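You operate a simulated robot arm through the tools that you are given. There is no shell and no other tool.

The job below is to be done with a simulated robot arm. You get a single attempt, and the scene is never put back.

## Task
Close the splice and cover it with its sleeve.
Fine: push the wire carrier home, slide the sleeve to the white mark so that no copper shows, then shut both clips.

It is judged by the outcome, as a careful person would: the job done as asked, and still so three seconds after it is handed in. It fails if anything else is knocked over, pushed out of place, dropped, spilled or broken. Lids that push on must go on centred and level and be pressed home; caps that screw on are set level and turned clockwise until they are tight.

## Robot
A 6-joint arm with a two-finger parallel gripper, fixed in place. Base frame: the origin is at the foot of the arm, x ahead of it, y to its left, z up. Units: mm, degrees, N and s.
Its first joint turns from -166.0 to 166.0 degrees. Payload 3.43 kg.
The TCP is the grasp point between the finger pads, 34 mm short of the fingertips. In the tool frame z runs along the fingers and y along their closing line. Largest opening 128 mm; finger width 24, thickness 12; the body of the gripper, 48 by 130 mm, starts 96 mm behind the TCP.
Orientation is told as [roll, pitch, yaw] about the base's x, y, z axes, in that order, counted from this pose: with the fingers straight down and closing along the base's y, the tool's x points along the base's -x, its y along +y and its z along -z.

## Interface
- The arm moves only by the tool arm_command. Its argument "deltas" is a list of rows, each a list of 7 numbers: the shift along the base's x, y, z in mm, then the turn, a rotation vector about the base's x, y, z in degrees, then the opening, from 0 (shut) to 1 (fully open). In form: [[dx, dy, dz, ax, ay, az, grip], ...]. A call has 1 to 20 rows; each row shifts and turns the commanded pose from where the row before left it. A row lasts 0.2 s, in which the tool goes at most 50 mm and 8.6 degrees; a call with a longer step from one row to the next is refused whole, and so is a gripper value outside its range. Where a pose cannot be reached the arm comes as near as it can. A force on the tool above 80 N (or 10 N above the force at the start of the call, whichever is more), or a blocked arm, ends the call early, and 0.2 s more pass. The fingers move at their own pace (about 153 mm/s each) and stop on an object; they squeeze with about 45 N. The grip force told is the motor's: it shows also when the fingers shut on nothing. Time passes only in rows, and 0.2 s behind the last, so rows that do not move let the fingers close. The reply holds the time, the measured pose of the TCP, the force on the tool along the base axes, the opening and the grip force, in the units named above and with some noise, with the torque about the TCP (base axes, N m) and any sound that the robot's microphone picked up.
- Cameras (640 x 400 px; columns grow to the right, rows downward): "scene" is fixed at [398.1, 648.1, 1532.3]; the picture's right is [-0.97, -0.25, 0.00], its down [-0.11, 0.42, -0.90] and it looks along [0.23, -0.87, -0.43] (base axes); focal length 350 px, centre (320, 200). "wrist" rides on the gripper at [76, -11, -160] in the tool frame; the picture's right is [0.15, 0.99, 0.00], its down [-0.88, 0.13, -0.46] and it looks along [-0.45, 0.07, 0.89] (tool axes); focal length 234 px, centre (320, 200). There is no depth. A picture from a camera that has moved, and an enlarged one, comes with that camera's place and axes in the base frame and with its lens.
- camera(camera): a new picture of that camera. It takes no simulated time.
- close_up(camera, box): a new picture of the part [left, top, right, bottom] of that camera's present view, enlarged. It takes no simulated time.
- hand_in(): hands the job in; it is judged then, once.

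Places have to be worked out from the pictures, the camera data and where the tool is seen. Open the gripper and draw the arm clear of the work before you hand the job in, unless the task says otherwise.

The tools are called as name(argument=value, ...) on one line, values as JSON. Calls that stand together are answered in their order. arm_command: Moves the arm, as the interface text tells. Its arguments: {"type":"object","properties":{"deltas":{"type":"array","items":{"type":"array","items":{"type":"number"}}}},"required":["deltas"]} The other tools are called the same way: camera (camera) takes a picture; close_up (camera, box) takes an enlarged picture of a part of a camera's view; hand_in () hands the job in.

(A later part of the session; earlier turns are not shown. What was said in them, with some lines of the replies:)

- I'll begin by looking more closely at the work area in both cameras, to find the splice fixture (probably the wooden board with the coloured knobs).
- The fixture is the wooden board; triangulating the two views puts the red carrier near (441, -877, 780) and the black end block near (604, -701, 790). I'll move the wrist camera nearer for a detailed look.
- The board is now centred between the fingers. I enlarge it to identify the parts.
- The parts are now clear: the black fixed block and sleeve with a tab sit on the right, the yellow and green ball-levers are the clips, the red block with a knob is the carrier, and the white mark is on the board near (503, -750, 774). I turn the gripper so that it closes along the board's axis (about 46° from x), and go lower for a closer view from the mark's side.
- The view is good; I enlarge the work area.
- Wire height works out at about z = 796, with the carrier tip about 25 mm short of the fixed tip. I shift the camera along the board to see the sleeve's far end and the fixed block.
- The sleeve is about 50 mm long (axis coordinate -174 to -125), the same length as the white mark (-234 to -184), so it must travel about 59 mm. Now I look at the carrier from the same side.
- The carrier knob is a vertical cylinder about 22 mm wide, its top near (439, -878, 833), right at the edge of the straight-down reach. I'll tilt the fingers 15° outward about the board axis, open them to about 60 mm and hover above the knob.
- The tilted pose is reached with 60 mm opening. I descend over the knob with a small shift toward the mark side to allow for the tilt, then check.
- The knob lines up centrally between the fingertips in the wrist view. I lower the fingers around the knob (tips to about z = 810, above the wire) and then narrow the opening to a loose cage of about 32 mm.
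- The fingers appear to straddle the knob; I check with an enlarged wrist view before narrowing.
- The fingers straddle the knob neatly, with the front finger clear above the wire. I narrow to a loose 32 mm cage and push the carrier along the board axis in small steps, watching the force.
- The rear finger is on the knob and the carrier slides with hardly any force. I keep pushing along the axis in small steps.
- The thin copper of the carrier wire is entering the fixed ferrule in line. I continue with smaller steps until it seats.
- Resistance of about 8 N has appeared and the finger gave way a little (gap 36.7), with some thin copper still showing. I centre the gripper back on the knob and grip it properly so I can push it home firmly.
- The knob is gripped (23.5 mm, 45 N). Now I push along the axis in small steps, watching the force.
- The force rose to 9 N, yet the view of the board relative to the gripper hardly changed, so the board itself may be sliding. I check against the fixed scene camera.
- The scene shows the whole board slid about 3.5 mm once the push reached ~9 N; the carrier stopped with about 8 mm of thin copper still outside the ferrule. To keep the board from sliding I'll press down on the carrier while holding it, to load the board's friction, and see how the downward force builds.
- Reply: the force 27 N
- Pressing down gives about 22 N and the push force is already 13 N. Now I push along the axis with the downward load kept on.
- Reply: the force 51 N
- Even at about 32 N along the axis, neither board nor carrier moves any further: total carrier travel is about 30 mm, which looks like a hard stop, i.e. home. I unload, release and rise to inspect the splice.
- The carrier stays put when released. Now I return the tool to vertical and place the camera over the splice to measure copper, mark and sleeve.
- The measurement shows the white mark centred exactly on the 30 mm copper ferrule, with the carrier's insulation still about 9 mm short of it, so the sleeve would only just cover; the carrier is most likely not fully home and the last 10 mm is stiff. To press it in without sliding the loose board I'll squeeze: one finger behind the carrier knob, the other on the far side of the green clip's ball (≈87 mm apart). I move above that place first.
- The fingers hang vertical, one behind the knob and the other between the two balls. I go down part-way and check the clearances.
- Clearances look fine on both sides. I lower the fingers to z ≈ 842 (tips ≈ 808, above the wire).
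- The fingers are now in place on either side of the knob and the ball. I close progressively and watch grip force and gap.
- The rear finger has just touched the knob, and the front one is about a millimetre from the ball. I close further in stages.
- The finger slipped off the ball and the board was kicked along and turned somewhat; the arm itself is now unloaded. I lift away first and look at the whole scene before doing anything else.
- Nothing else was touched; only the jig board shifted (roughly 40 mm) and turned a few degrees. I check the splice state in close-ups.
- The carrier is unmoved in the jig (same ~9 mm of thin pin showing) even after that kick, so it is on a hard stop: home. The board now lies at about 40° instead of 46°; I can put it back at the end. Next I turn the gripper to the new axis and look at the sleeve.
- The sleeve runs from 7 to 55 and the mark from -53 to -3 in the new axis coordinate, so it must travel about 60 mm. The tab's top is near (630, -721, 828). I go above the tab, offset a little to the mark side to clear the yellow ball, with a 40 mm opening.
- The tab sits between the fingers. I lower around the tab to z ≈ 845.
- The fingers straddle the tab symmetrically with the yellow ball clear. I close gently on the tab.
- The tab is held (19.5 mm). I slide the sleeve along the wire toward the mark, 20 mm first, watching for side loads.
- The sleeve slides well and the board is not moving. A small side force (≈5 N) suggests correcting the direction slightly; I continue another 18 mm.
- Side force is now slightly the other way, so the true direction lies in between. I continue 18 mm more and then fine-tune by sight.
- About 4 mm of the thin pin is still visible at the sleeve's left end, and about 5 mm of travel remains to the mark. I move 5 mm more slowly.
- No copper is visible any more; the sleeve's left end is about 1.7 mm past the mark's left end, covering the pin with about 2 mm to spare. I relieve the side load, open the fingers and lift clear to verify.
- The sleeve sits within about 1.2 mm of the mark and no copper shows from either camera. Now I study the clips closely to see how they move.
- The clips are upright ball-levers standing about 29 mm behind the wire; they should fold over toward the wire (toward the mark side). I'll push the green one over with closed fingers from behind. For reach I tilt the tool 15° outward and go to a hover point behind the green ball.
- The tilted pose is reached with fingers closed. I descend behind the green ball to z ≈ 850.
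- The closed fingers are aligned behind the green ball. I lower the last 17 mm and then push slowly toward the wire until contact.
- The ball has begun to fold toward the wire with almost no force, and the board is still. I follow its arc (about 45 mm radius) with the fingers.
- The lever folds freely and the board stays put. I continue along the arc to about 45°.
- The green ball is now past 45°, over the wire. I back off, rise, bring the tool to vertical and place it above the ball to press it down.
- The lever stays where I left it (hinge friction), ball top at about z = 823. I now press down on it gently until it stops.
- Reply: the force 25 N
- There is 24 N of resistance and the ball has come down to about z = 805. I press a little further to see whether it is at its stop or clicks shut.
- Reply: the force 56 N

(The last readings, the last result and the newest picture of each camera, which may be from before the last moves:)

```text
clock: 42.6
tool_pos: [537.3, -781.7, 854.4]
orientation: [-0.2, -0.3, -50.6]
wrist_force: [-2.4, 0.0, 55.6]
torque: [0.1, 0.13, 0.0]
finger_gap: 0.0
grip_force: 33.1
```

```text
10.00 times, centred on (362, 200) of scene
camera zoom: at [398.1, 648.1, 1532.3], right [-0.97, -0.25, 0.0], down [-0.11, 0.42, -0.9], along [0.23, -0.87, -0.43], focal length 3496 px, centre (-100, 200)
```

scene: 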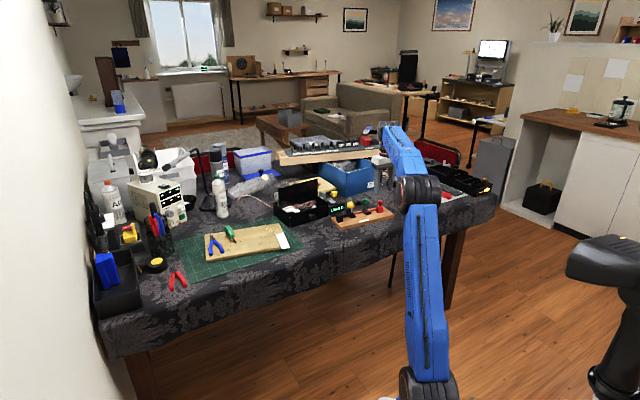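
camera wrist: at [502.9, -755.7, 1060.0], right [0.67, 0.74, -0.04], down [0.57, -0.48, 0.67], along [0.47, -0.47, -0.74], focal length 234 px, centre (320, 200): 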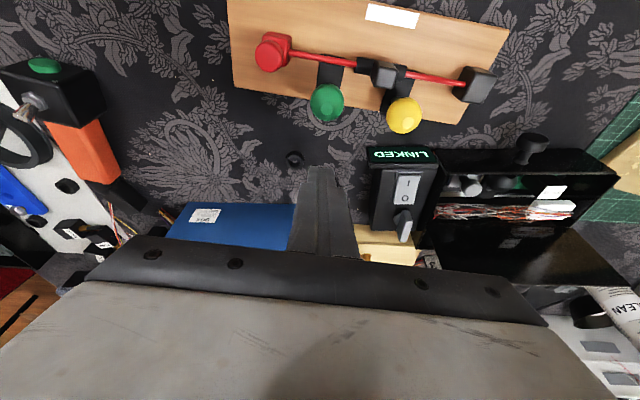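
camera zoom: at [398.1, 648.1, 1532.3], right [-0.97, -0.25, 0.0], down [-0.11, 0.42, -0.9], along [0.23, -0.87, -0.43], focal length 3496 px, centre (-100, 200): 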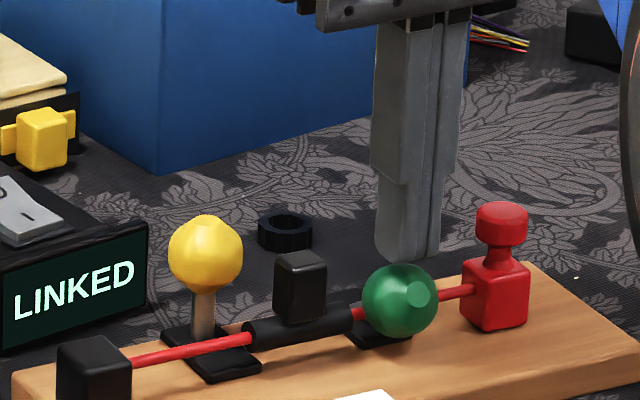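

At 55 N the lever does not move any more, so the green clip is firmly at its stop. I rise and go to the same hover point behind the yellow ball (79 mm further along the board).

arm_command(deltas=[[0, 0, 10, 0, 0, 0, 0], [0, 0, 33, 0, 0, 0, 0], [0, 0, 33, 0, 0, 0, 0], [36, -2, 0, -5.8, -4.75, 0, 0], [36, -2, 0, -5.8, -4.75, 0, 0], [36, -1, 0, 0, 0, 0, 0], [0, 0, 0, 0, 0, 0, 0]])

camera(camera="wrist")

close_up(camera="wrist", box=[230, 50, 410, 170])

close_up(camera="scene", box=[325, 180, 400, 230])

```text
clock: 44.2
tool_pos: [646.9, -787.1, 927.0]
orientation: [0.0, -14.9, -50.6]
wrist_force: [-0.4, -0.7, 0.4]
torque: [-0.01, -0.01, -0.01]
finger_gap: 0.0
grip_force: 32.9
```

```text
taken
camera wrist: at [565.6, -706.2, 1061.9], right [0.67, 0.74, -0.04], down [0.57, -0.48, 0.67], along [0.47, -0.47, -0.74], focal length 234 px, centre (320, 200)
```

wrist: 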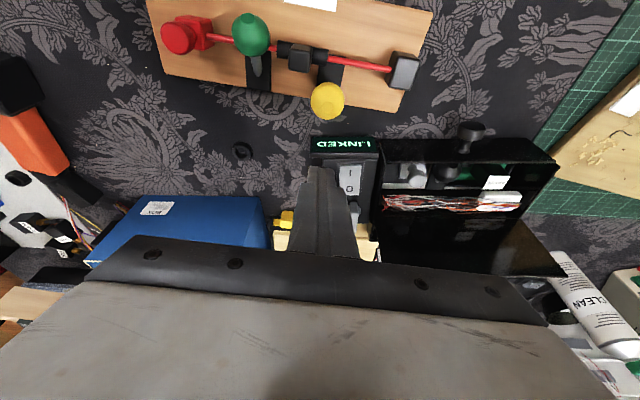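

```text
3.33 times, centred on (320, 110) of wrist
camera zoom: at [565.6, -706.2, 1061.9], right [0.67, 0.74, -0.04], down [0.57, -0.48, 0.67], along [0.47, -0.47, -0.74], focal length 781 px, centre (320, 500)
```

zoom: 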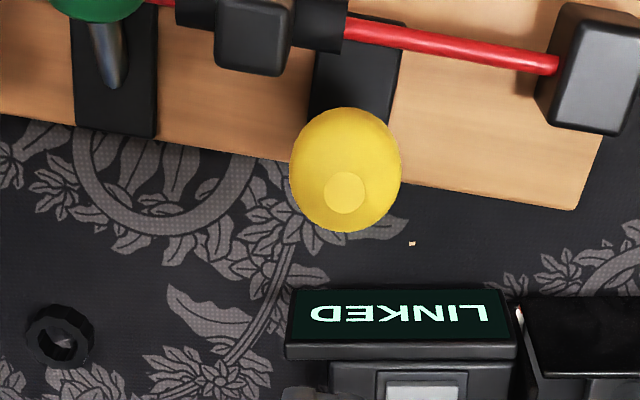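

```text
8.00 times, centred on (362, 205) of scene
camera zoom: at [398.1, 648.1, 1532.3], right [-0.97, -0.25, 0.0], down [-0.11, 0.42, -0.9], along [0.23, -0.87, -0.43], focal length 2797 px, centre (-20, 160)
```

zoom: 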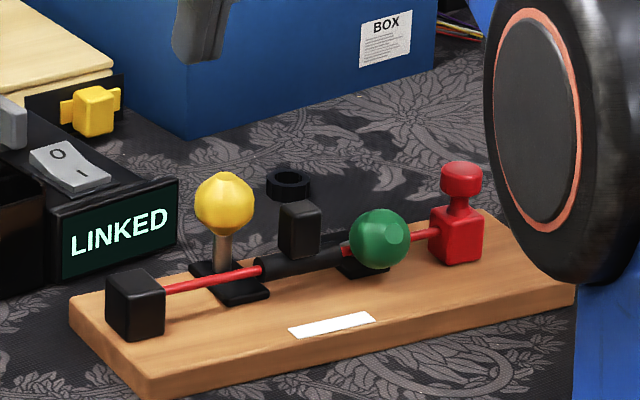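

The green clip stays shut. The yellow ball is aligned and the LINKED box is more than 20 mm clear of the finger's path. I descend behind the yellow ball and make contact.

arm_command(deltas=[[-1.2, -1, -20, 0, 0, 0, 0], [0, 0, -20, 0, 0, 0, 0], [0, 0, -20, 0, 0, 0, 0], [0, 0, -9, 0, 0, 0, 0], [0, 0, -9, 0, 0, 0, 0]])

close_up(camera="wrist", box=[230, 90, 410, 210])

close_up(camera="scene", box=[325, 180, 400, 230])

```text
clock: 45.4
tool_pos: [645.3, -789.4, 847.5]
orientation: [0.0, -15.0, -50.7]
wrist_force: [0.7, 0.4, 0.4]
torque: [-0.01, 0.0, 0.01]
finger_gap: 0.1
grip_force: 33.1
```

```text
3.33 times, centred on (320, 150) of wrist
camera zoom: at [564.0, -707.3, 983.0], right [0.67, 0.74, -0.04], down [0.57, -0.48, 0.67], along [0.47, -0.47, -0.74], focal length 781 px, centre (320, 367)
```

zoom: 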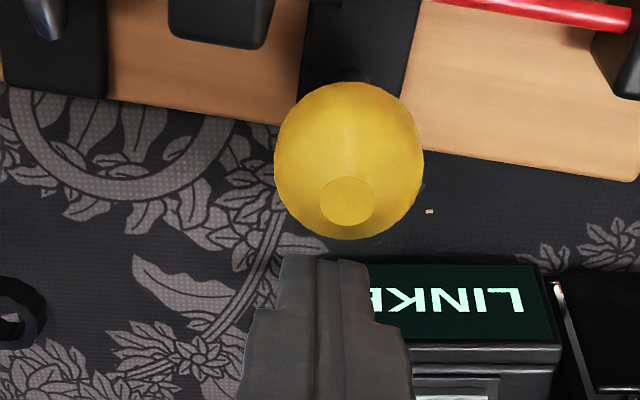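

```text
8.00 times, centred on (362, 205) of scene
camera zoom: at [398.1, 648.1, 1532.3], right [-0.97, -0.25, 0.0], down [-0.11, 0.42, -0.9], along [0.23, -0.87, -0.43], focal length 2797 px, centre (-20, 160)
```

zoom: 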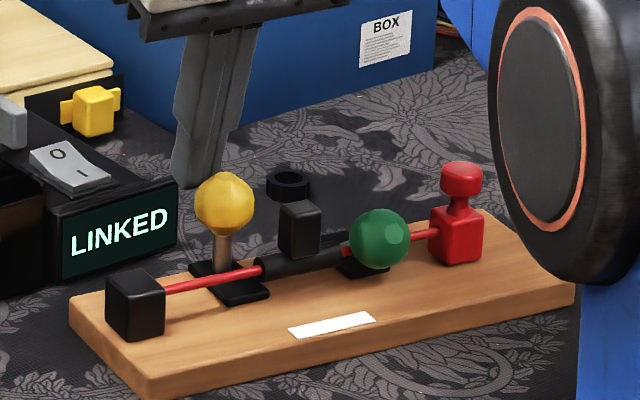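

Aligned behind the yellow ball. I push it over on the same arc as the green one, in two stages.

arm_command(deltas=[[-2.1, 2.6, 0, 0, 0, 0, 0], [-2.1, 2.6, 0, 0, 0, 0, 0], [-2.1, 2.6, 0, 0, 0, 0, 0], [-2.1, 2.6, 0, 0, 0, 0, 0], [-1.98, 2.41, -0.33, 0, 0, 0, 0], [-1.96, 2.39, -0.55, 0, 0, 0, 0], [-1.93, 2.36, -0.76, 0, 0, 0, 0], [-1.89, 2.31, -0.97, 0, 0, 0, 0], [-1.84, 2.25, -1.18, 0, 0, 0, 0]])

close_up(camera="wrist", box=[230, 90, 410, 210])

close_up(camera="scene", box=[325, 180, 400, 230])

```text
clock: 47.4
tool_pos: [627.3, -766.9, 844.7]
orientation: [-0.1, -14.9, -50.6]
wrist_force: [1.0, 0.6, -0.5]
torque: [0.02, 0.03, -0.04]
finger_gap: 0.1
grip_force: 33.0
```

```text
3.33 times, centred on (320, 150) of wrist
camera zoom: at [546.1, -685.2, 979.1], right [0.67, 0.74, -0.04], down [0.57, -0.48, 0.67], along [0.47, -0.47, -0.74], focal length 781 px, centre (320, 367)
```

zoom: 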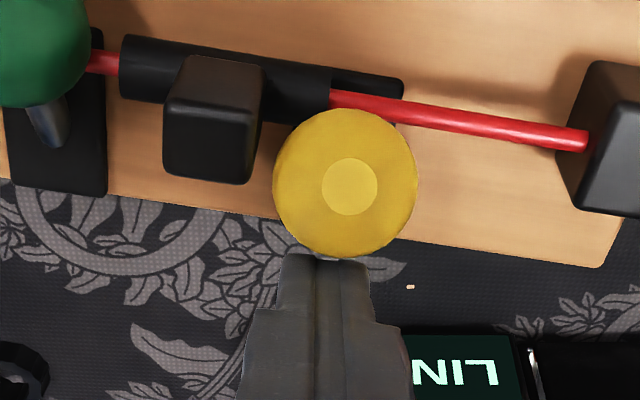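

```text
8.00 times, centred on (362, 205) of scene
camera zoom: at [398.1, 648.1, 1532.3], right [-0.97, -0.25, 0.0], down [-0.11, 0.42, -0.9], along [0.23, -0.87, -0.43], focal length 2797 px, centre (-20, 160)
```

zoom: 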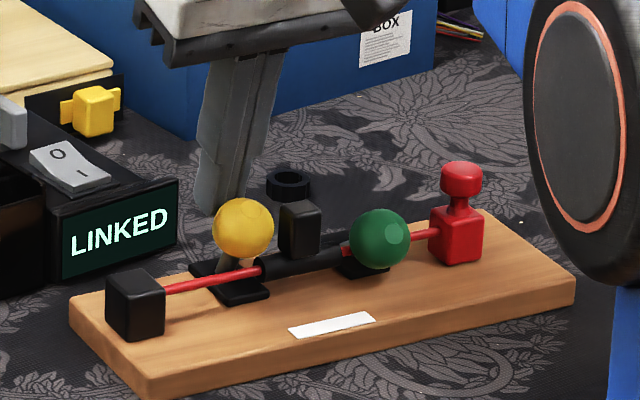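

The yellow lever folds freely too, and its ball clears the sleeve's tab by a few millimetres. I continue the arc.

arm_command(deltas=[[-1.79, 2.19, -1.38, 0, 0, 0, 0], [-1.72, 2.1, -1.57, 0, 0, 0, 0], [-1.65, 2.02, -1.76, 0, 0, 0, 0], [-1.57, 1.92, -1.94, 0, 0, 0, 0], [-1.48, 1.81, -2.1, 0, 0, 0, 0]])

close_up(camera="wrist", box=[230, 90, 410, 210])

close_up(camera="scene", box=[325, 180, 400, 230])

```text
clock: 48.6
tool_pos: [619.2, -754.9, 835.2]
orientation: [0.0, -15.0, -50.6]
wrist_force: [-0.5, -0.3, -0.2]
torque: [-0.03, 0.0, -0.01]
finger_gap: 0.0
grip_force: 33.3
```

```text
3.33 times, centred on (320, 150) of wrist
camera zoom: at [538.1, -675.0, 969.9], right [0.67, 0.74, -0.04], down [0.57, -0.48, 0.67], along [0.47, -0.47, -0.74], focal length 781 px, centre (320, 367)
```

zoom: 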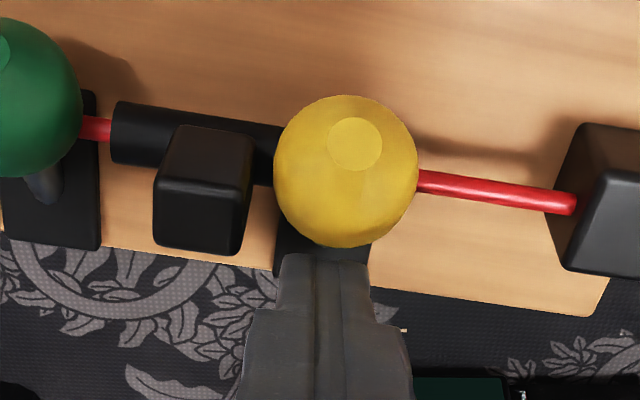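

```text
8.00 times, centred on (362, 205) of scene
camera zoom: at [398.1, 648.1, 1532.3], right [-0.97, -0.25, 0.0], down [-0.11, 0.42, -0.9], along [0.23, -0.87, -0.43], focal length 2797 px, centre (-20, 160)
```

zoom: 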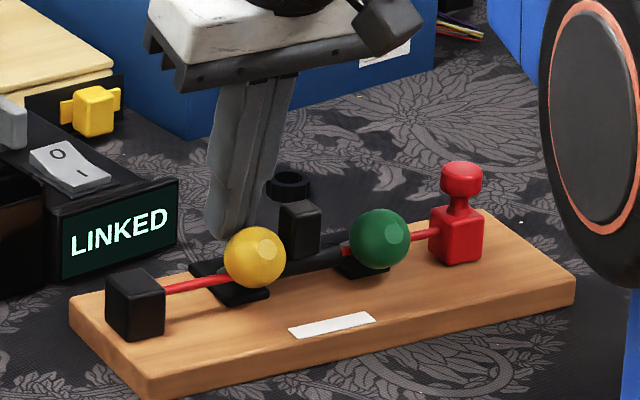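

The yellow ball is past 45° too. I retract, straighten the tool, go above it and press it down as before.

arm_command(deltas=[[2.5, -3.1, 0, 0, 0, 0, 0], [0, 0, 25, 0, 0, 0, 0], [0, 0, 25, 0, 0, 0, 0], [-12, 13, 0, 5.8, 4.75, 0, 0], [-11.3, 13.4, 0, 5.8, 4.75, 0, 0], [0, 0, 0, 0, 0, 0, 0]])

close_up(camera="wrist", box=[230, 110, 410, 230])

```text
clock: 50.0
tool_pos: [598.2, -733.0, 884.5]
orientation: [0.0, 0.1, -50.6]
wrist_force: [-1.3, 0.2, 0.5]
torque: [0.02, 0.0, 0.0]
finger_gap: 0.0
grip_force: 32.8
```

```text
3.33 times, centred on (320, 170) of wrist
camera zoom: at [542.2, -681.7, 1045.2], right [0.67, 0.74, 0.0], down [0.66, -0.6, 0.45], along [0.34, -0.3, -0.89], focal length 781 px, centre (320, 300)
```

zoom: 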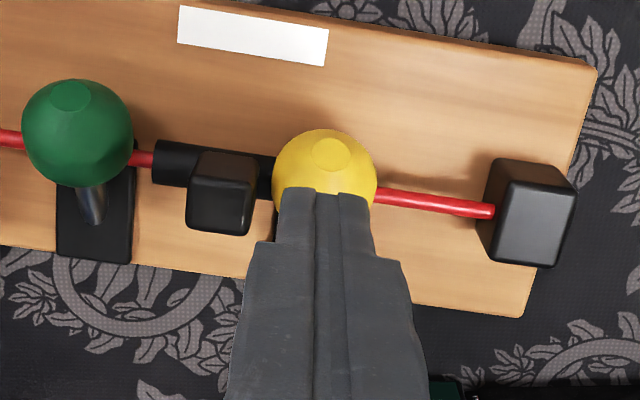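

The finger is over the yellow ball, well clear of the tab. I press down until it reaches its stop.

arm_command(deltas=[[0, 0, -12, 0, 0, 0, 0], [0, 0, -12, 0, 0, 0, 0], [0, 0, -3, 0, 0, 0, 0], [0, 0, -3, 0, 0, 0, 0], [0, 0, -2, 0, 0, 0, 0], [0, 0, -1, 0, 0, 0, 0], [0, 0, -1, 0, 0, 0, 0], [0, 0, 0, 0, 0, 0, 0]])

close_up(camera="wrist", box=[230, 110, 410, 230])

close_up(camera="scene", box=[325, 180, 400, 230])

```text
clock: 51.8
tool_pos: [598.2, -732.3, 853.4]
orientation: [0.0, -0.2, -50.6]
wrist_force: [0.1, 2.1, 39.0]
torque: [0.16, 0.0, 0.05]
finger_gap: 0.0
grip_force: 33.4
```

```text
3.33 times, centred on (320, 170) of wrist
camera zoom: at [540.9, -680.5, 1013.9], right [0.67, 0.74, 0.0], down [0.66, -0.6, 0.46], along [0.34, -0.31, -0.89], focal length 781 px, centre (320, 300)
```

zoom: 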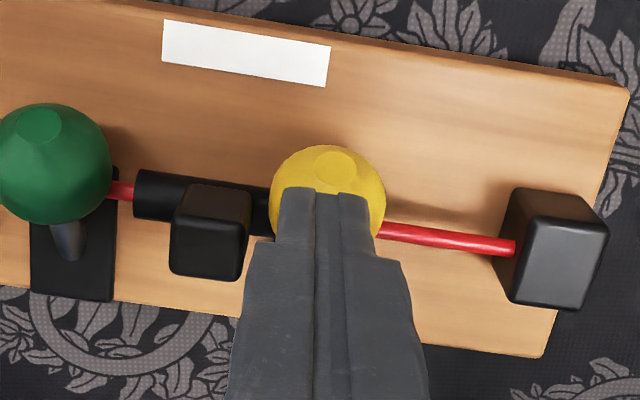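

```text
8.00 times, centred on (362, 205) of scene
camera zoom: at [398.1, 648.1, 1532.3], right [-0.97, -0.25, 0.0], down [-0.11, 0.42, -0.9], along [0.23, -0.87, -0.43], focal length 2797 px, centre (-20, 160)
```

zoom: 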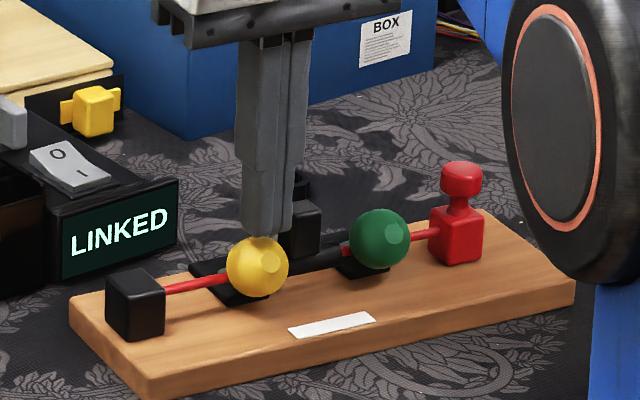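

The yellow clip stops at the same depth as the green (39 N, no more travel), so both are shut. I rise and inspect the finished splice closely.

arm_command(deltas=[[0, 0, 8, 0, 0, 0, 0], [0, 0, 30, 0, 0, 0, 0], [0, 0, 35, 0, 0, 0, 0.5], [-20, 15, 0, 0, 0, 0, 1], [-20, 15, 0, 0, 0, 0, 1]])

close_up(camera="wrist", box=[230, 120, 410, 240])

close_up(camera="scene", box=[340, 195, 384, 222])

camera(camera="scene")

```text
clock: 53.0
tool_pos: [558.2, -702.3, 923.3]
orientation: [-0.1, 0.0, -50.6]
wrist_force: [0.8, -0.5, -0.9]
torque: [0.05, 0.02, 0.01]
finger_gap: 127.9
grip_force: 0.1
```

```text
3.33 times, centred on (320, 180) of wrist
camera zoom: at [501.7, -652.1, 1083.1], right [0.67, 0.74, 0.0], down [0.66, -0.6, 0.46], along [0.34, -0.31, -0.89], focal length 781 px, centre (320, 267)
```

zoom: 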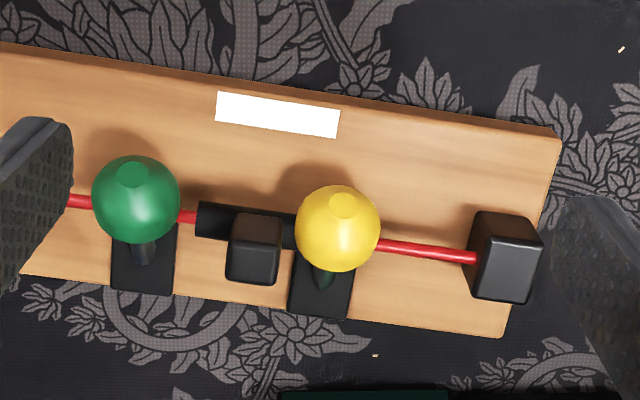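

```text
14.55 times, centred on (362, 208) of scene
camera zoom: at [398.1, 648.1, 1532.3], right [-0.97, -0.25, 0.0], down [-0.11, 0.42, -0.9], along [0.23, -0.87, -0.43], focal length 5085 px, centre (-291, 76)
```

zoom: 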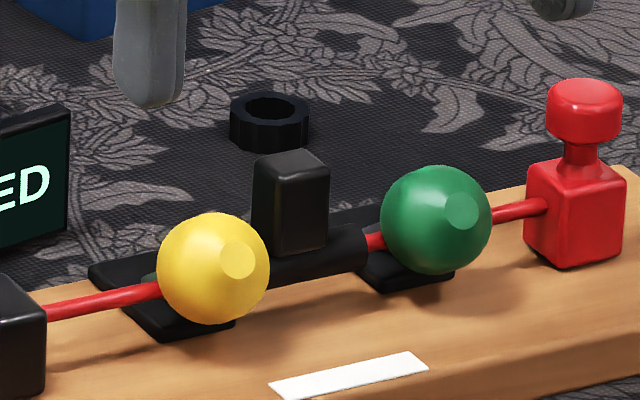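

```text
taken
```

scene: 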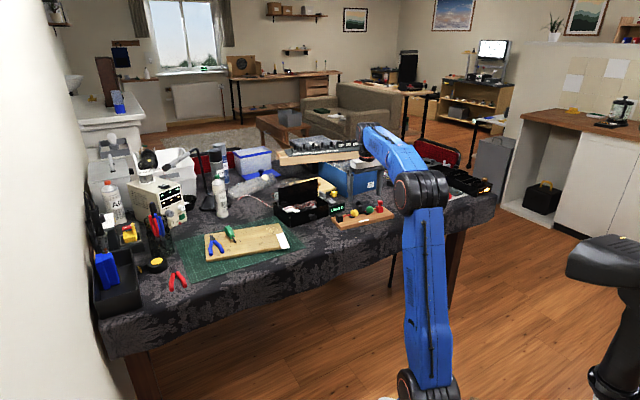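

Both clips lie over the wire, and everything else is undisturbed. I zoom in on both sleeve ends to be sure that no copper shows.

close_up(camera="wrist", box=[270, 165, 330, 205])

close_up(camera="scene", box=[355, 203, 379, 219])

```text
10.00 times, centred on (300, 185) of wrist
camera zoom: at [501.7, -652.1, 1083.1], right [0.67, 0.74, 0.0], down [0.66, -0.6, 0.46], along [0.34, -0.31, -0.89], focal length 2342 px, centre (520, 350)
```

zoom: 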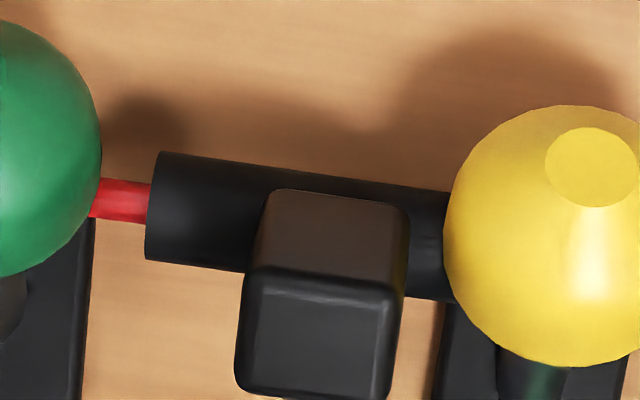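

```text
16.00 times, centred on (367, 211) of scene
camera zoom: at [398.1, 648.1, 1532.3], right [-0.97, -0.25, 0.0], down [-0.11, 0.42, -0.9], along [0.23, -0.87, -0.43], focal length 5594 px, centre (-432, 24)
```

zoom: 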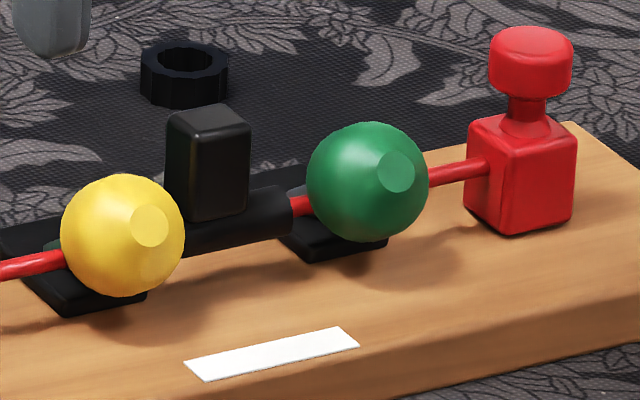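

No copper is visible at either end. Since the jig got knocked about 50 mm from its original place, I'll set it back: I turn the gripper 90° so it can hold the board across its 98 mm width, hovering over the board's middle (≈(569, -768)).

arm_command(deltas=[[1, -6, 0, 0, 0, 8.2, 1], [1, -6, 0, 0, 0, 8.2, 1], [1, -6, 0, 0, 0, 8.2, 1], [1, -6, 0, 0, 0, 8.2, 1], [1, -6, 0, 0, 0, 8.2, 1], [1, -6, 0, 0, 0, 8.2, 1], [1, -6, 0, 0, 0, 8.2, 1], [1, -6, 0, 0, 0, 8.2, 1], [1, -6, 0, 0, 0, 8.2, 1], [1, -6, 0, 0, 0, 8.2, 1], [1, -5, 0, 0, 0, 8, 1], [0, 0, 0, 0, 0, 0, 1]])

camera(camera="wrist")

camera(camera="scene")

```text
clock: 55.6
tool_pos: [570.2, -766.9, 924.6]
orientation: [0.0, 0.0, 39.4]
wrist_force: [-0.6, -0.3, -0.2]
torque: [-0.01, -0.03, -0.01]
finger_gap: 127.8
grip_force: 0.0
```

```text
taken
camera wrist: at [518.2, -825.1, 1084.6], right [-0.74, 0.67, 0.0], down [0.6, 0.66, 0.46], along [0.31, 0.34, -0.89], focal length 234 px, centre (320, 200)
```

wrist: 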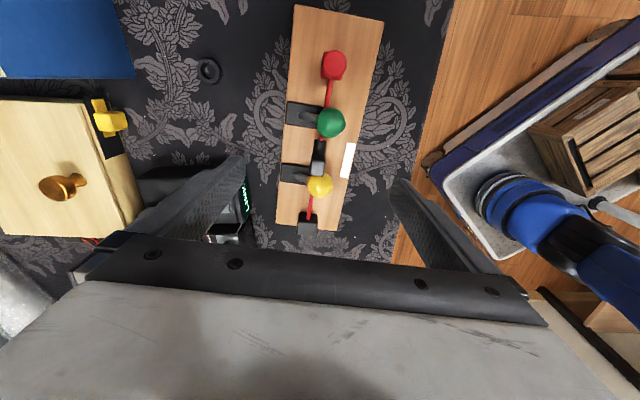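

```text
taken
```

scene: 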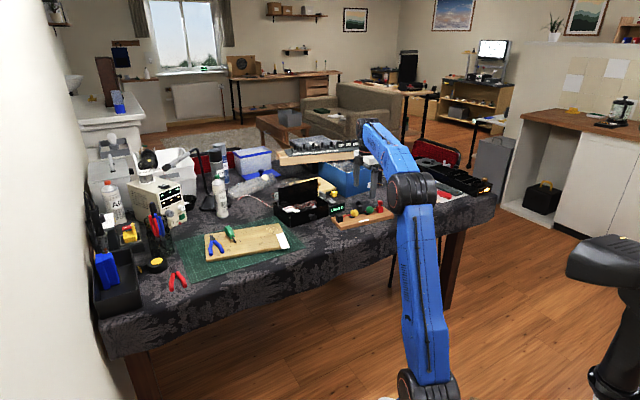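

The gripper is across the board. I take an enlarged view to determine the board's exact pose and the surroundings of its edges.

close_up(camera="wrist", box=[200, 0, 440, 240])

close_up(camera="scene", box=[320, 170, 425, 240])

```text
1.67 times, centred on (320, 120) of wrist
camera zoom: at [518.2, -825.1, 1084.6], right [-0.74, 0.67, 0.0], down [0.6, 0.66, 0.46], along [0.31, 0.34, -0.89], focal length 390 px, centre (320, 333)
```

zoom: 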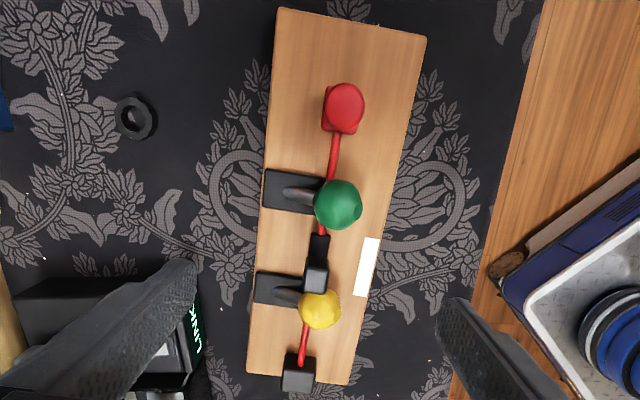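

```text
5.71 times, centred on (372, 205) of scene
camera zoom: at [398.1, 648.1, 1532.3], right [-0.97, -0.25, 0.0], down [-0.11, 0.42, -0.9], along [0.23, -0.87, -0.43], focal length 1998 px, centre (20, 171)
```

zoom: 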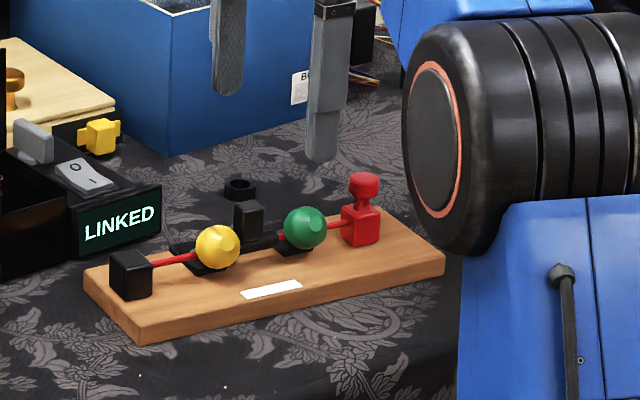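

The board's corners give its centre at about (568, -770) at 39°, against about (521, -789) at 47° originally. I lower the open fingers to either side of the board (tips ≈ 10 mm above the table), stopping part-way to check.

arm_command(deltas=[[-2, -3.5, -25, 0, 0, -0.4, 1], [0, 0, -25, 0, 0, 0, 1], [0, 0, -25, 0, 0, 0, 1], [0, 0, -15, 0, 0, 0, 1]])

camera(camera="wrist")

close_up(camera="scene", box=[320, 170, 425, 240])

```text
clock: 56.6
tool_pos: [568.2, -772.9, 835.0]
orientation: [0.0, 0.0, 39.1]
wrist_force: [0.2, -0.7, 1.0]
torque: [-0.04, 0.0, -0.01]
finger_gap: 128.0
grip_force: 0.0
```

```text
taken
camera wrist: at [515.3, -827.8, 994.6], right [-0.74, 0.68, 0.0], down [0.6, 0.66, 0.46], along [0.31, 0.34, -0.89], focal length 234 px, centre (320, 200)
```

wrist: 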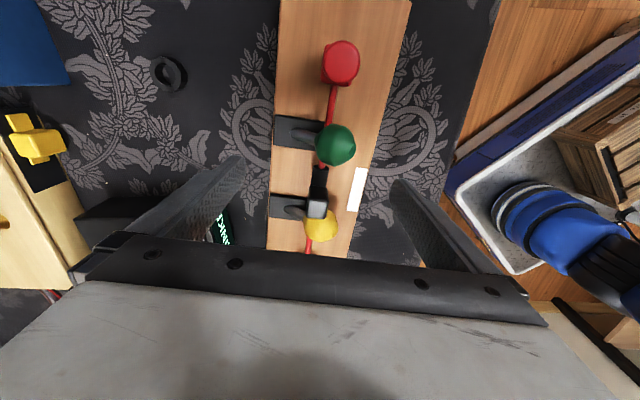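

```text
5.71 times, centred on (372, 205) of scene
camera zoom: at [398.1, 648.1, 1532.3], right [-0.97, -0.25, 0.0], down [-0.11, 0.42, -0.9], along [0.23, -0.87, -0.43], focal length 1998 px, centre (20, 171)
```

zoom: 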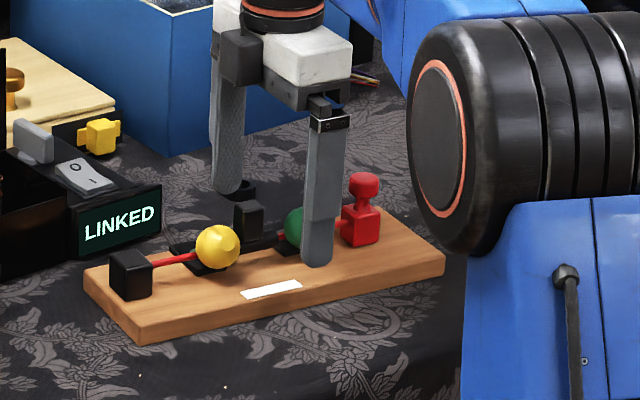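

The fingers straddle the board with room on both sides. I lower the remaining 39 mm.

arm_command(deltas=[[0, 1.5, -13, 0, 0, 0, 1], [0, 1, -13, 0, 0, 0, 1], [0, 0, -12, 0, 0, 0, 1]])

camera(camera="wrist")

close_up(camera="scene", box=[320, 170, 425, 240])

```text
clock: 57.4
tool_pos: [565.5, -769.7, 796.5]
orientation: [0.0, 0.0, 39.0]
wrist_force: [-0.5, 0.6, 0.4]
torque: [0.0, -0.01, 0.02]
finger_gap: 128.1
grip_force: 0.0
```

```text
taken
camera wrist: at [515.1, -824.9, 956.1], right [-0.74, 0.68, 0.0], down [0.6, 0.66, 0.46], along [0.31, 0.34, -0.89], focal length 234 px, centre (320, 200)
```

wrist: 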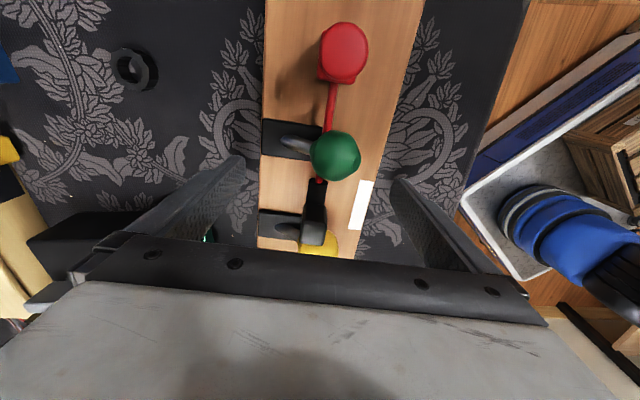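

```text
5.71 times, centred on (372, 205) of scene
camera zoom: at [398.1, 648.1, 1532.3], right [-0.97, -0.25, 0.0], down [-0.11, 0.42, -0.9], along [0.23, -0.87, -0.43], focal length 1998 px, centre (20, 171)
```

zoom: 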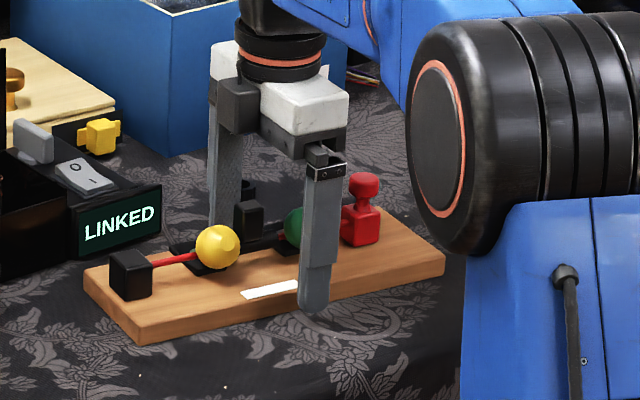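

The fingertips are beside the board's long edges. I close gently on the board.

arm_command(deltas=[[0, 0, 0, 0, 0, 0, 0.88], [0, 0, 0, 0, 0, 0, 0.82], [0, 0, 0, 0, 0, 0, 0.78], [0, 0, 0, 0, 0, 0, 0.75], [0, 0, 0, 0, 0, 0, 0.73]])

close_up(camera="scene", box=[320, 170, 425, 240])

camera(camera="wrist")

```text
clock: 58.6
tool_pos: [566.7, -767.9, 795.4]
orientation: [0.0, 0.0, 38.9]
wrist_force: [5.3, -6.1, 1.5]
torque: [-0.47, -0.29, -0.1]
finger_gap: 99.8
grip_force: 45.1
```

```text
5.71 times, centred on (372, 205) of scene
camera zoom: at [398.1, 648.1, 1532.3], right [-0.97, -0.25, 0.0], down [-0.11, 0.42, -0.9], along [0.23, -0.87, -0.43], focal length 1998 px, centre (20, 171)
```

zoom: 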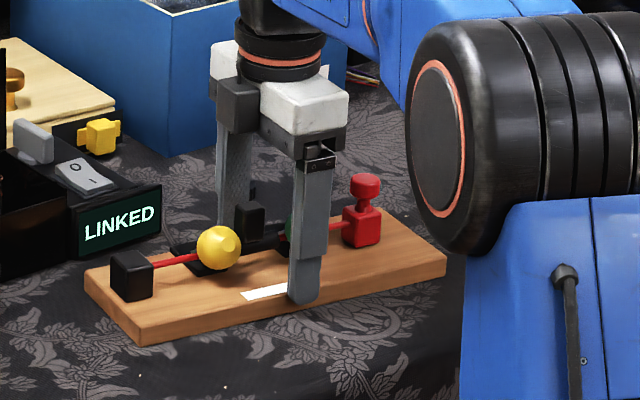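

```text
taken
camera wrist: at [515.3, -825.2, 956.2], right [-0.74, 0.68, 0.0], down [0.6, 0.66, 0.46], along [0.31, 0.34, -0.89], focal length 234 px, centre (320, 200)
```

wrist: 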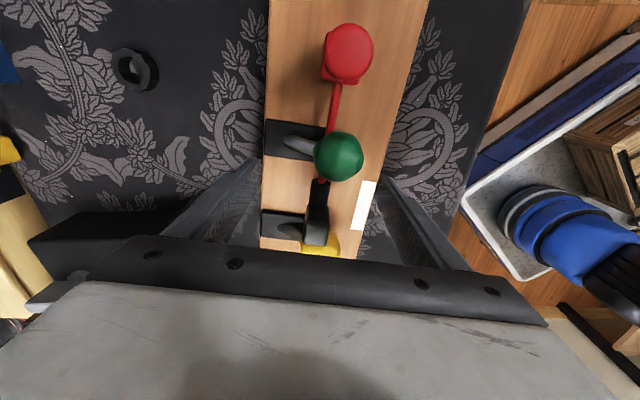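

The board is held (100 mm wide). I slide it slowly back, 10 small rows turning +7.8° in total, first half now.

arm_command(deltas=[[-3, -1.2, 0, 0, 0, 0.4, 0.73], [-4.5, -1.8, 0, 0, 0, 0.75, 0.73], [-4.5, -1.8, 0, 0, 0, 0.75, 0.73], [-4.5, -1.8, 0, 0, 0, 0.75, 0.73], [-4.5, -1.8, 0, 0, 0, 0.75, 0.73], [-3, -1.2, 0, 0, 0, 0.5, 0.73]])

close_up(camera="scene", box=[320, 170, 425, 240])

```text
clock: 60.0
tool_pos: [542.7, -778.5, 795.9]
orientation: [0.1, 0.0, 42.9]
wrist_force: [4.0, 2.6, -0.1]
torque: [-0.1, 0.1, -0.4]
finger_gap: 99.7
grip_force: 44.8
```

```text
5.71 times, centred on (372, 205) of scene
camera zoom: at [398.1, 648.1, 1532.3], right [-0.97, -0.25, 0.0], down [-0.11, 0.42, -0.9], along [0.23, -0.87, -0.43], focal length 1998 px, centre (20, 171)
```

zoom: 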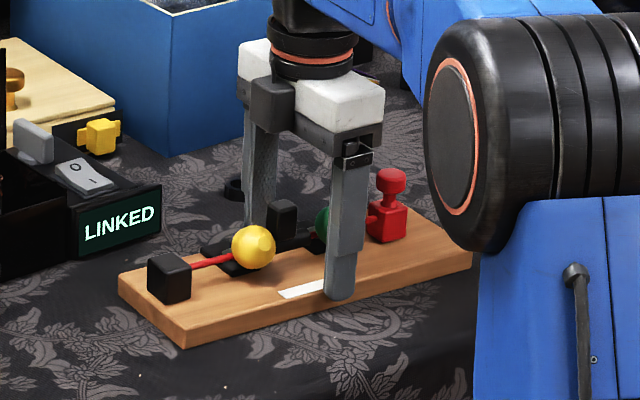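

The board follows smoothly and everything on it stays in place. I do the second half.

arm_command(deltas=[[-3, -1.2, 0, 0, 0, 0.5, 0.73], [-4.5, -1.8, 0, 0, 0, 0.75, 0.73], [-4.5, -1.8, 0, 0, 0, 0.75, 0.73], [-4.5, -1.8, 0, 0, 0, 0.75, 0.73], [-4, -1.6, 0, 0, 0, 0.65, 0.73], [-2.5, -1, 0, 0, 0, 0.5, 0.73]])

close_up(camera="scene", box=[335, 180, 415, 240])

```text
clock: 61.4
tool_pos: [519.4, -788.2, 797.0]
orientation: [0.0, 0.0, 46.8]
wrist_force: [4.1, 2.3, -0.5]
torque: [0.18, 0.01, -0.55]
finger_gap: 99.8
grip_force: 45.3
```

```text
6.67 times, centred on (375, 210) of scene
camera zoom: at [398.1, 648.1, 1532.3], right [-0.97, -0.25, 0.0], down [-0.11, 0.42, -0.9], along [0.23, -0.87, -0.43], focal length 2331 px, centre (-47, 133)
```

zoom: 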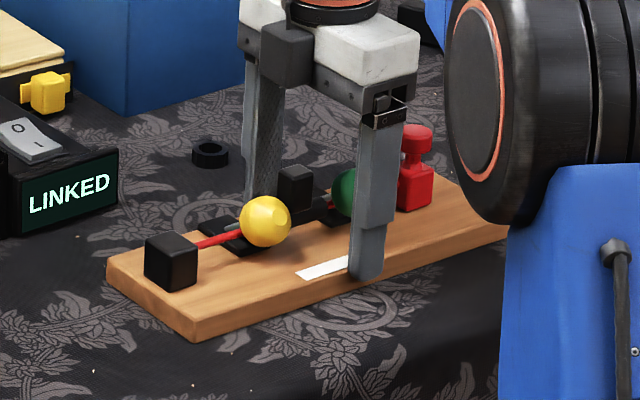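

Compared with the original picture from the same camera, the board is now within a few pixels of its first place (about 5 mm too near the viewer). I make that small correction and release.

arm_command(deltas=[[0, -2.5, 0, 0, 0, 0, 0.73], [0, -2.5, 0, 0, 0, 0, 0.73], [0, 0, 0, 0, 0, 0, 0.73], [0, 0, 0, 0, 0, 0, 0.85], [0, 0, 0, 0, 0, 0, 1], [0, 0, 0, 0, 0, 0, 1]])

close_up(camera="scene", box=[335, 180, 415, 240])

camera(camera="wrist")

```text
clock: 62.8
tool_pos: [522.0, -792.4, 796.9]
orientation: [0.1, 0.0, 46.8]
wrist_force: [0.7, 0.1, 1.0]
torque: [-0.03, -0.02, 0.02]
finger_gap: 128.1
grip_force: 0.1
```

```text
6.67 times, centred on (375, 210) of scene
camera zoom: at [398.1, 648.1, 1532.3], right [-0.97, -0.25, 0.0], down [-0.11, 0.42, -0.9], along [0.23, -0.87, -0.43], focal length 2331 px, centre (-47, 133)
```

zoom: 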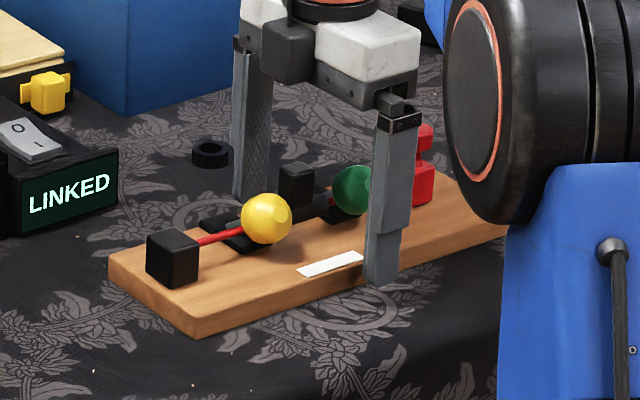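

```text
taken
camera wrist: at [477.0, -855.8, 956.3], right [-0.82, 0.57, 0.0], down [0.51, 0.73, 0.46], along [0.26, 0.37, -0.89], focal length 234 px, centre (320, 200)
```

wrist: 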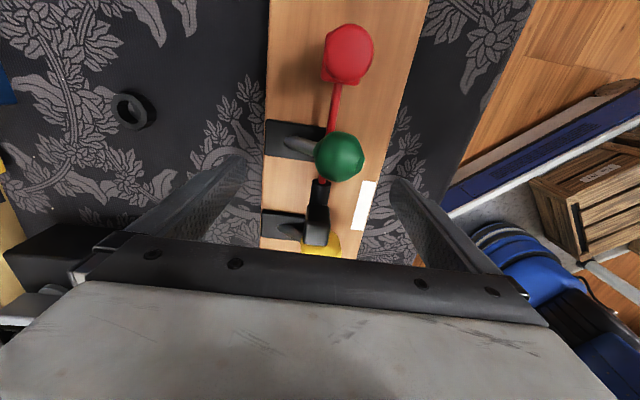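

The board's mark now coincides with its original place in the scene view. I lift straight up and then swing the camera for a last inspection.

arm_command(deltas=[[0, 0, 15, 0, 0, 0, 1], [0, 0, 30, 0, 0, 0, 1], [0, 0, 40, 0, 0, 0, 1], [0, 0, 40, 0, 0, 0, 1], [-12, 10, 10, 0, 0, -8.2, 1], [-12, 10, 0, 0, 0, -8.2, 1], [-12, 10, 0, 0, 0, -8.2, 1], [-5, 10, 0, 0, 0, -8.2, 1], [-5, 10, 0, 0, 0, -8.2, 1], [0, 0, 0, 0, 0, -8.2, 1], [0, 0, 0, 0, 0, -8.2, 1], [0, 0, 0, 0, 0, -8.2, 1], [0, 0, 0, 0, 0, -8.2, 1], [0, 0, 0, 0, 0, -8.2, 1], [0, 0, 0, 0, 0, -8.2, 1]])

camera(camera="wrist")

close_up(camera="scene", box=[335, 180, 415, 240])

```text
clock: 66.0
tool_pos: [473.3, -744.5, 931.5]
orientation: [0.0, 0.0, -43.5]
wrist_force: [0.1, 0.0, -0.3]
torque: [-0.03, -0.01, 0.03]
finger_gap: 128.0
grip_force: 0.1
```

```text
taken
camera wrist: at [411.9, -699.1, 1091.5], right [0.57, 0.82, 0.0], down [0.73, -0.51, 0.46], along [0.37, -0.26, -0.89], focal length 234 px, centre (320, 200)
```

wrist: 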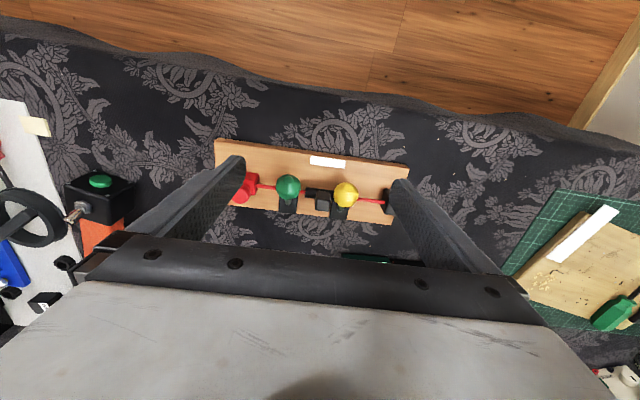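

```text
6.67 times, centred on (375, 210) of scene
camera zoom: at [398.1, 648.1, 1532.3], right [-0.97, -0.25, 0.0], down [-0.11, 0.42, -0.9], along [0.23, -0.87, -0.43], focal length 2331 px, centre (-47, 133)
```

zoom: 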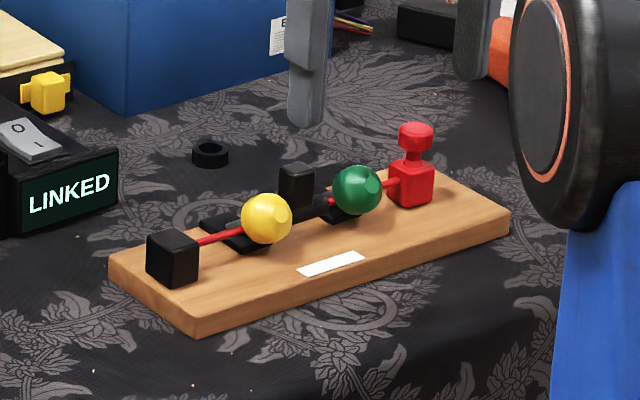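

The board lies again exactly where it was in the first pictures. One more enlarged look at the sleeve, mark and clips.

close_up(camera="wrist", box=[230, 130, 410, 240])

close_up(camera="wrist", box=[275, 150, 365, 215])

```text
3.56 times, centred on (320, 185) of wrist
camera zoom: at [411.9, -699.1, 1091.5], right [0.57, 0.82, 0.0], down [0.73, -0.51, 0.46], along [0.37, -0.26, -0.89], focal length 833 px, centre (320, 253)
```

zoom: 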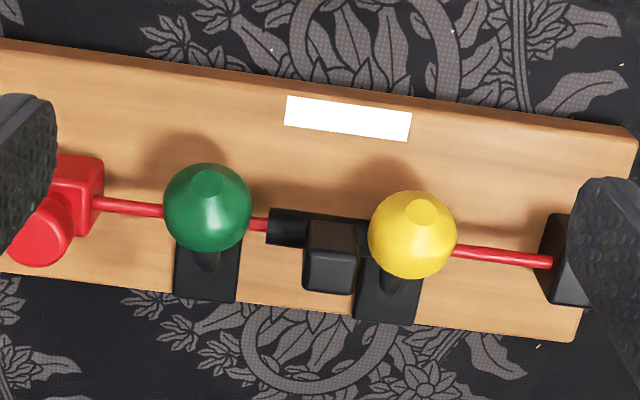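

```text
6.15 times, centred on (320, 182) of wrist
camera zoom: at [411.9, -699.1, 1091.5], right [0.57, 0.82, 0.0], down [0.73, -0.51, 0.46], along [0.37, -0.26, -0.89], focal length 1441 px, centre (320, 308)
```

zoom: 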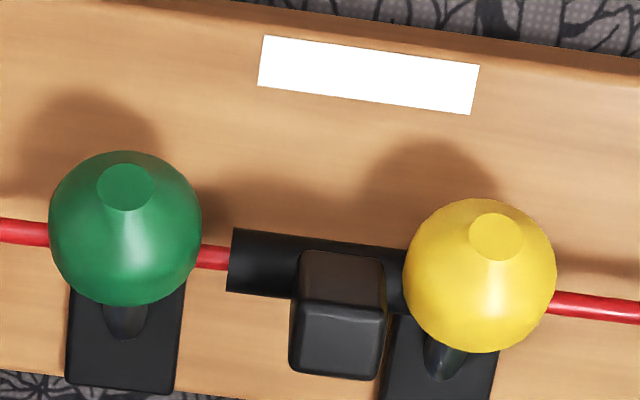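

Everything checks out: carrier at its stop, sleeve within about 1 mm of the mark with no copper showing, both clips shut, and the board back in place. I draw the arm well clear with the gripper open.

arm_command(deltas=[[0, 20, 30, 0, 0, 0, 1], [0, 25, 30, 0, 0, 0, 1], [0, 30, 30, 0, 0, 0, 1], [0, 30, 30, 0, 0, 0, 1], [0, 30, 30, 0, 0, 0, 1], [0, 30, 20, 0, 0, 0, 1], [0, 30, 20, 0, 0, 0, 1], [0, 0, 0, 0, 0, 0, 1], [0, 0, 0, 0, 0, 0, 1]])

camera(camera="scene")

close_up(camera="scene", box=[335, 180, 415, 240])

```text
clock: 68.0
tool_pos: [473.9, -547.5, 1122.4]
orientation: [0.0, -0.1, -43.5]
wrist_force: [0.6, -0.1, -0.9]
torque: [-0.01, 0.03, 0.03]
finger_gap: 128.0
grip_force: 0.1
```

```text
taken
```

scene: 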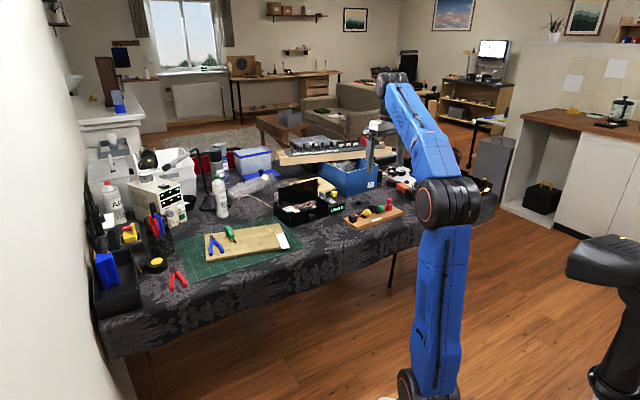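

```text
6.67 times, centred on (375, 210) of scene
camera zoom: at [398.1, 648.1, 1532.3], right [-0.97, -0.25, 0.0], down [-0.11, 0.42, -0.9], along [0.23, -0.87, -0.43], focal length 2331 px, centre (-47, 133)
```

zoom: 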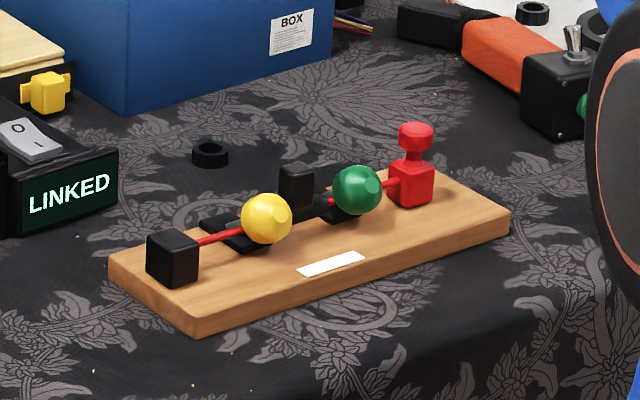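

The arm is clear, the gripper is open, the clips stay shut, no copper shows and nothing else has moved. I hand the job in.

hand_in()

```text
The job is handed in.
```

The splice is closed and covered, and I've handed the job in. I'm less sure of one point: whether the carrier is fully home.

- **Carrier:** It slid about 30 mm and then would not move, even at about 32 N. I took that as its home stop. About 9 mm of the carrier's thin copper pin was still outside the other wire's copper end when it stopped, so it may have had further to go.
- **Sleeve:** It sits within about 1 mm of the white mark, and no copper shows from either camera. At the carrier end it covers the copper by only about 2 mm.
- **Clips:** Both are folded over the wire and pressed until they stopped, the green at 55 N and the yellow at 39 N. I heard no click from either.
- **Board:** I knocked it about 50 mm out of place and turned it a few degrees when I tried squeezing the carrier further in. I later gripped it and slid it back, and it now matches its original place in the scene camera picture.

Nothing else on the table looks moved in the final pictures, and the arm was clear with the gripper open at hand-in.
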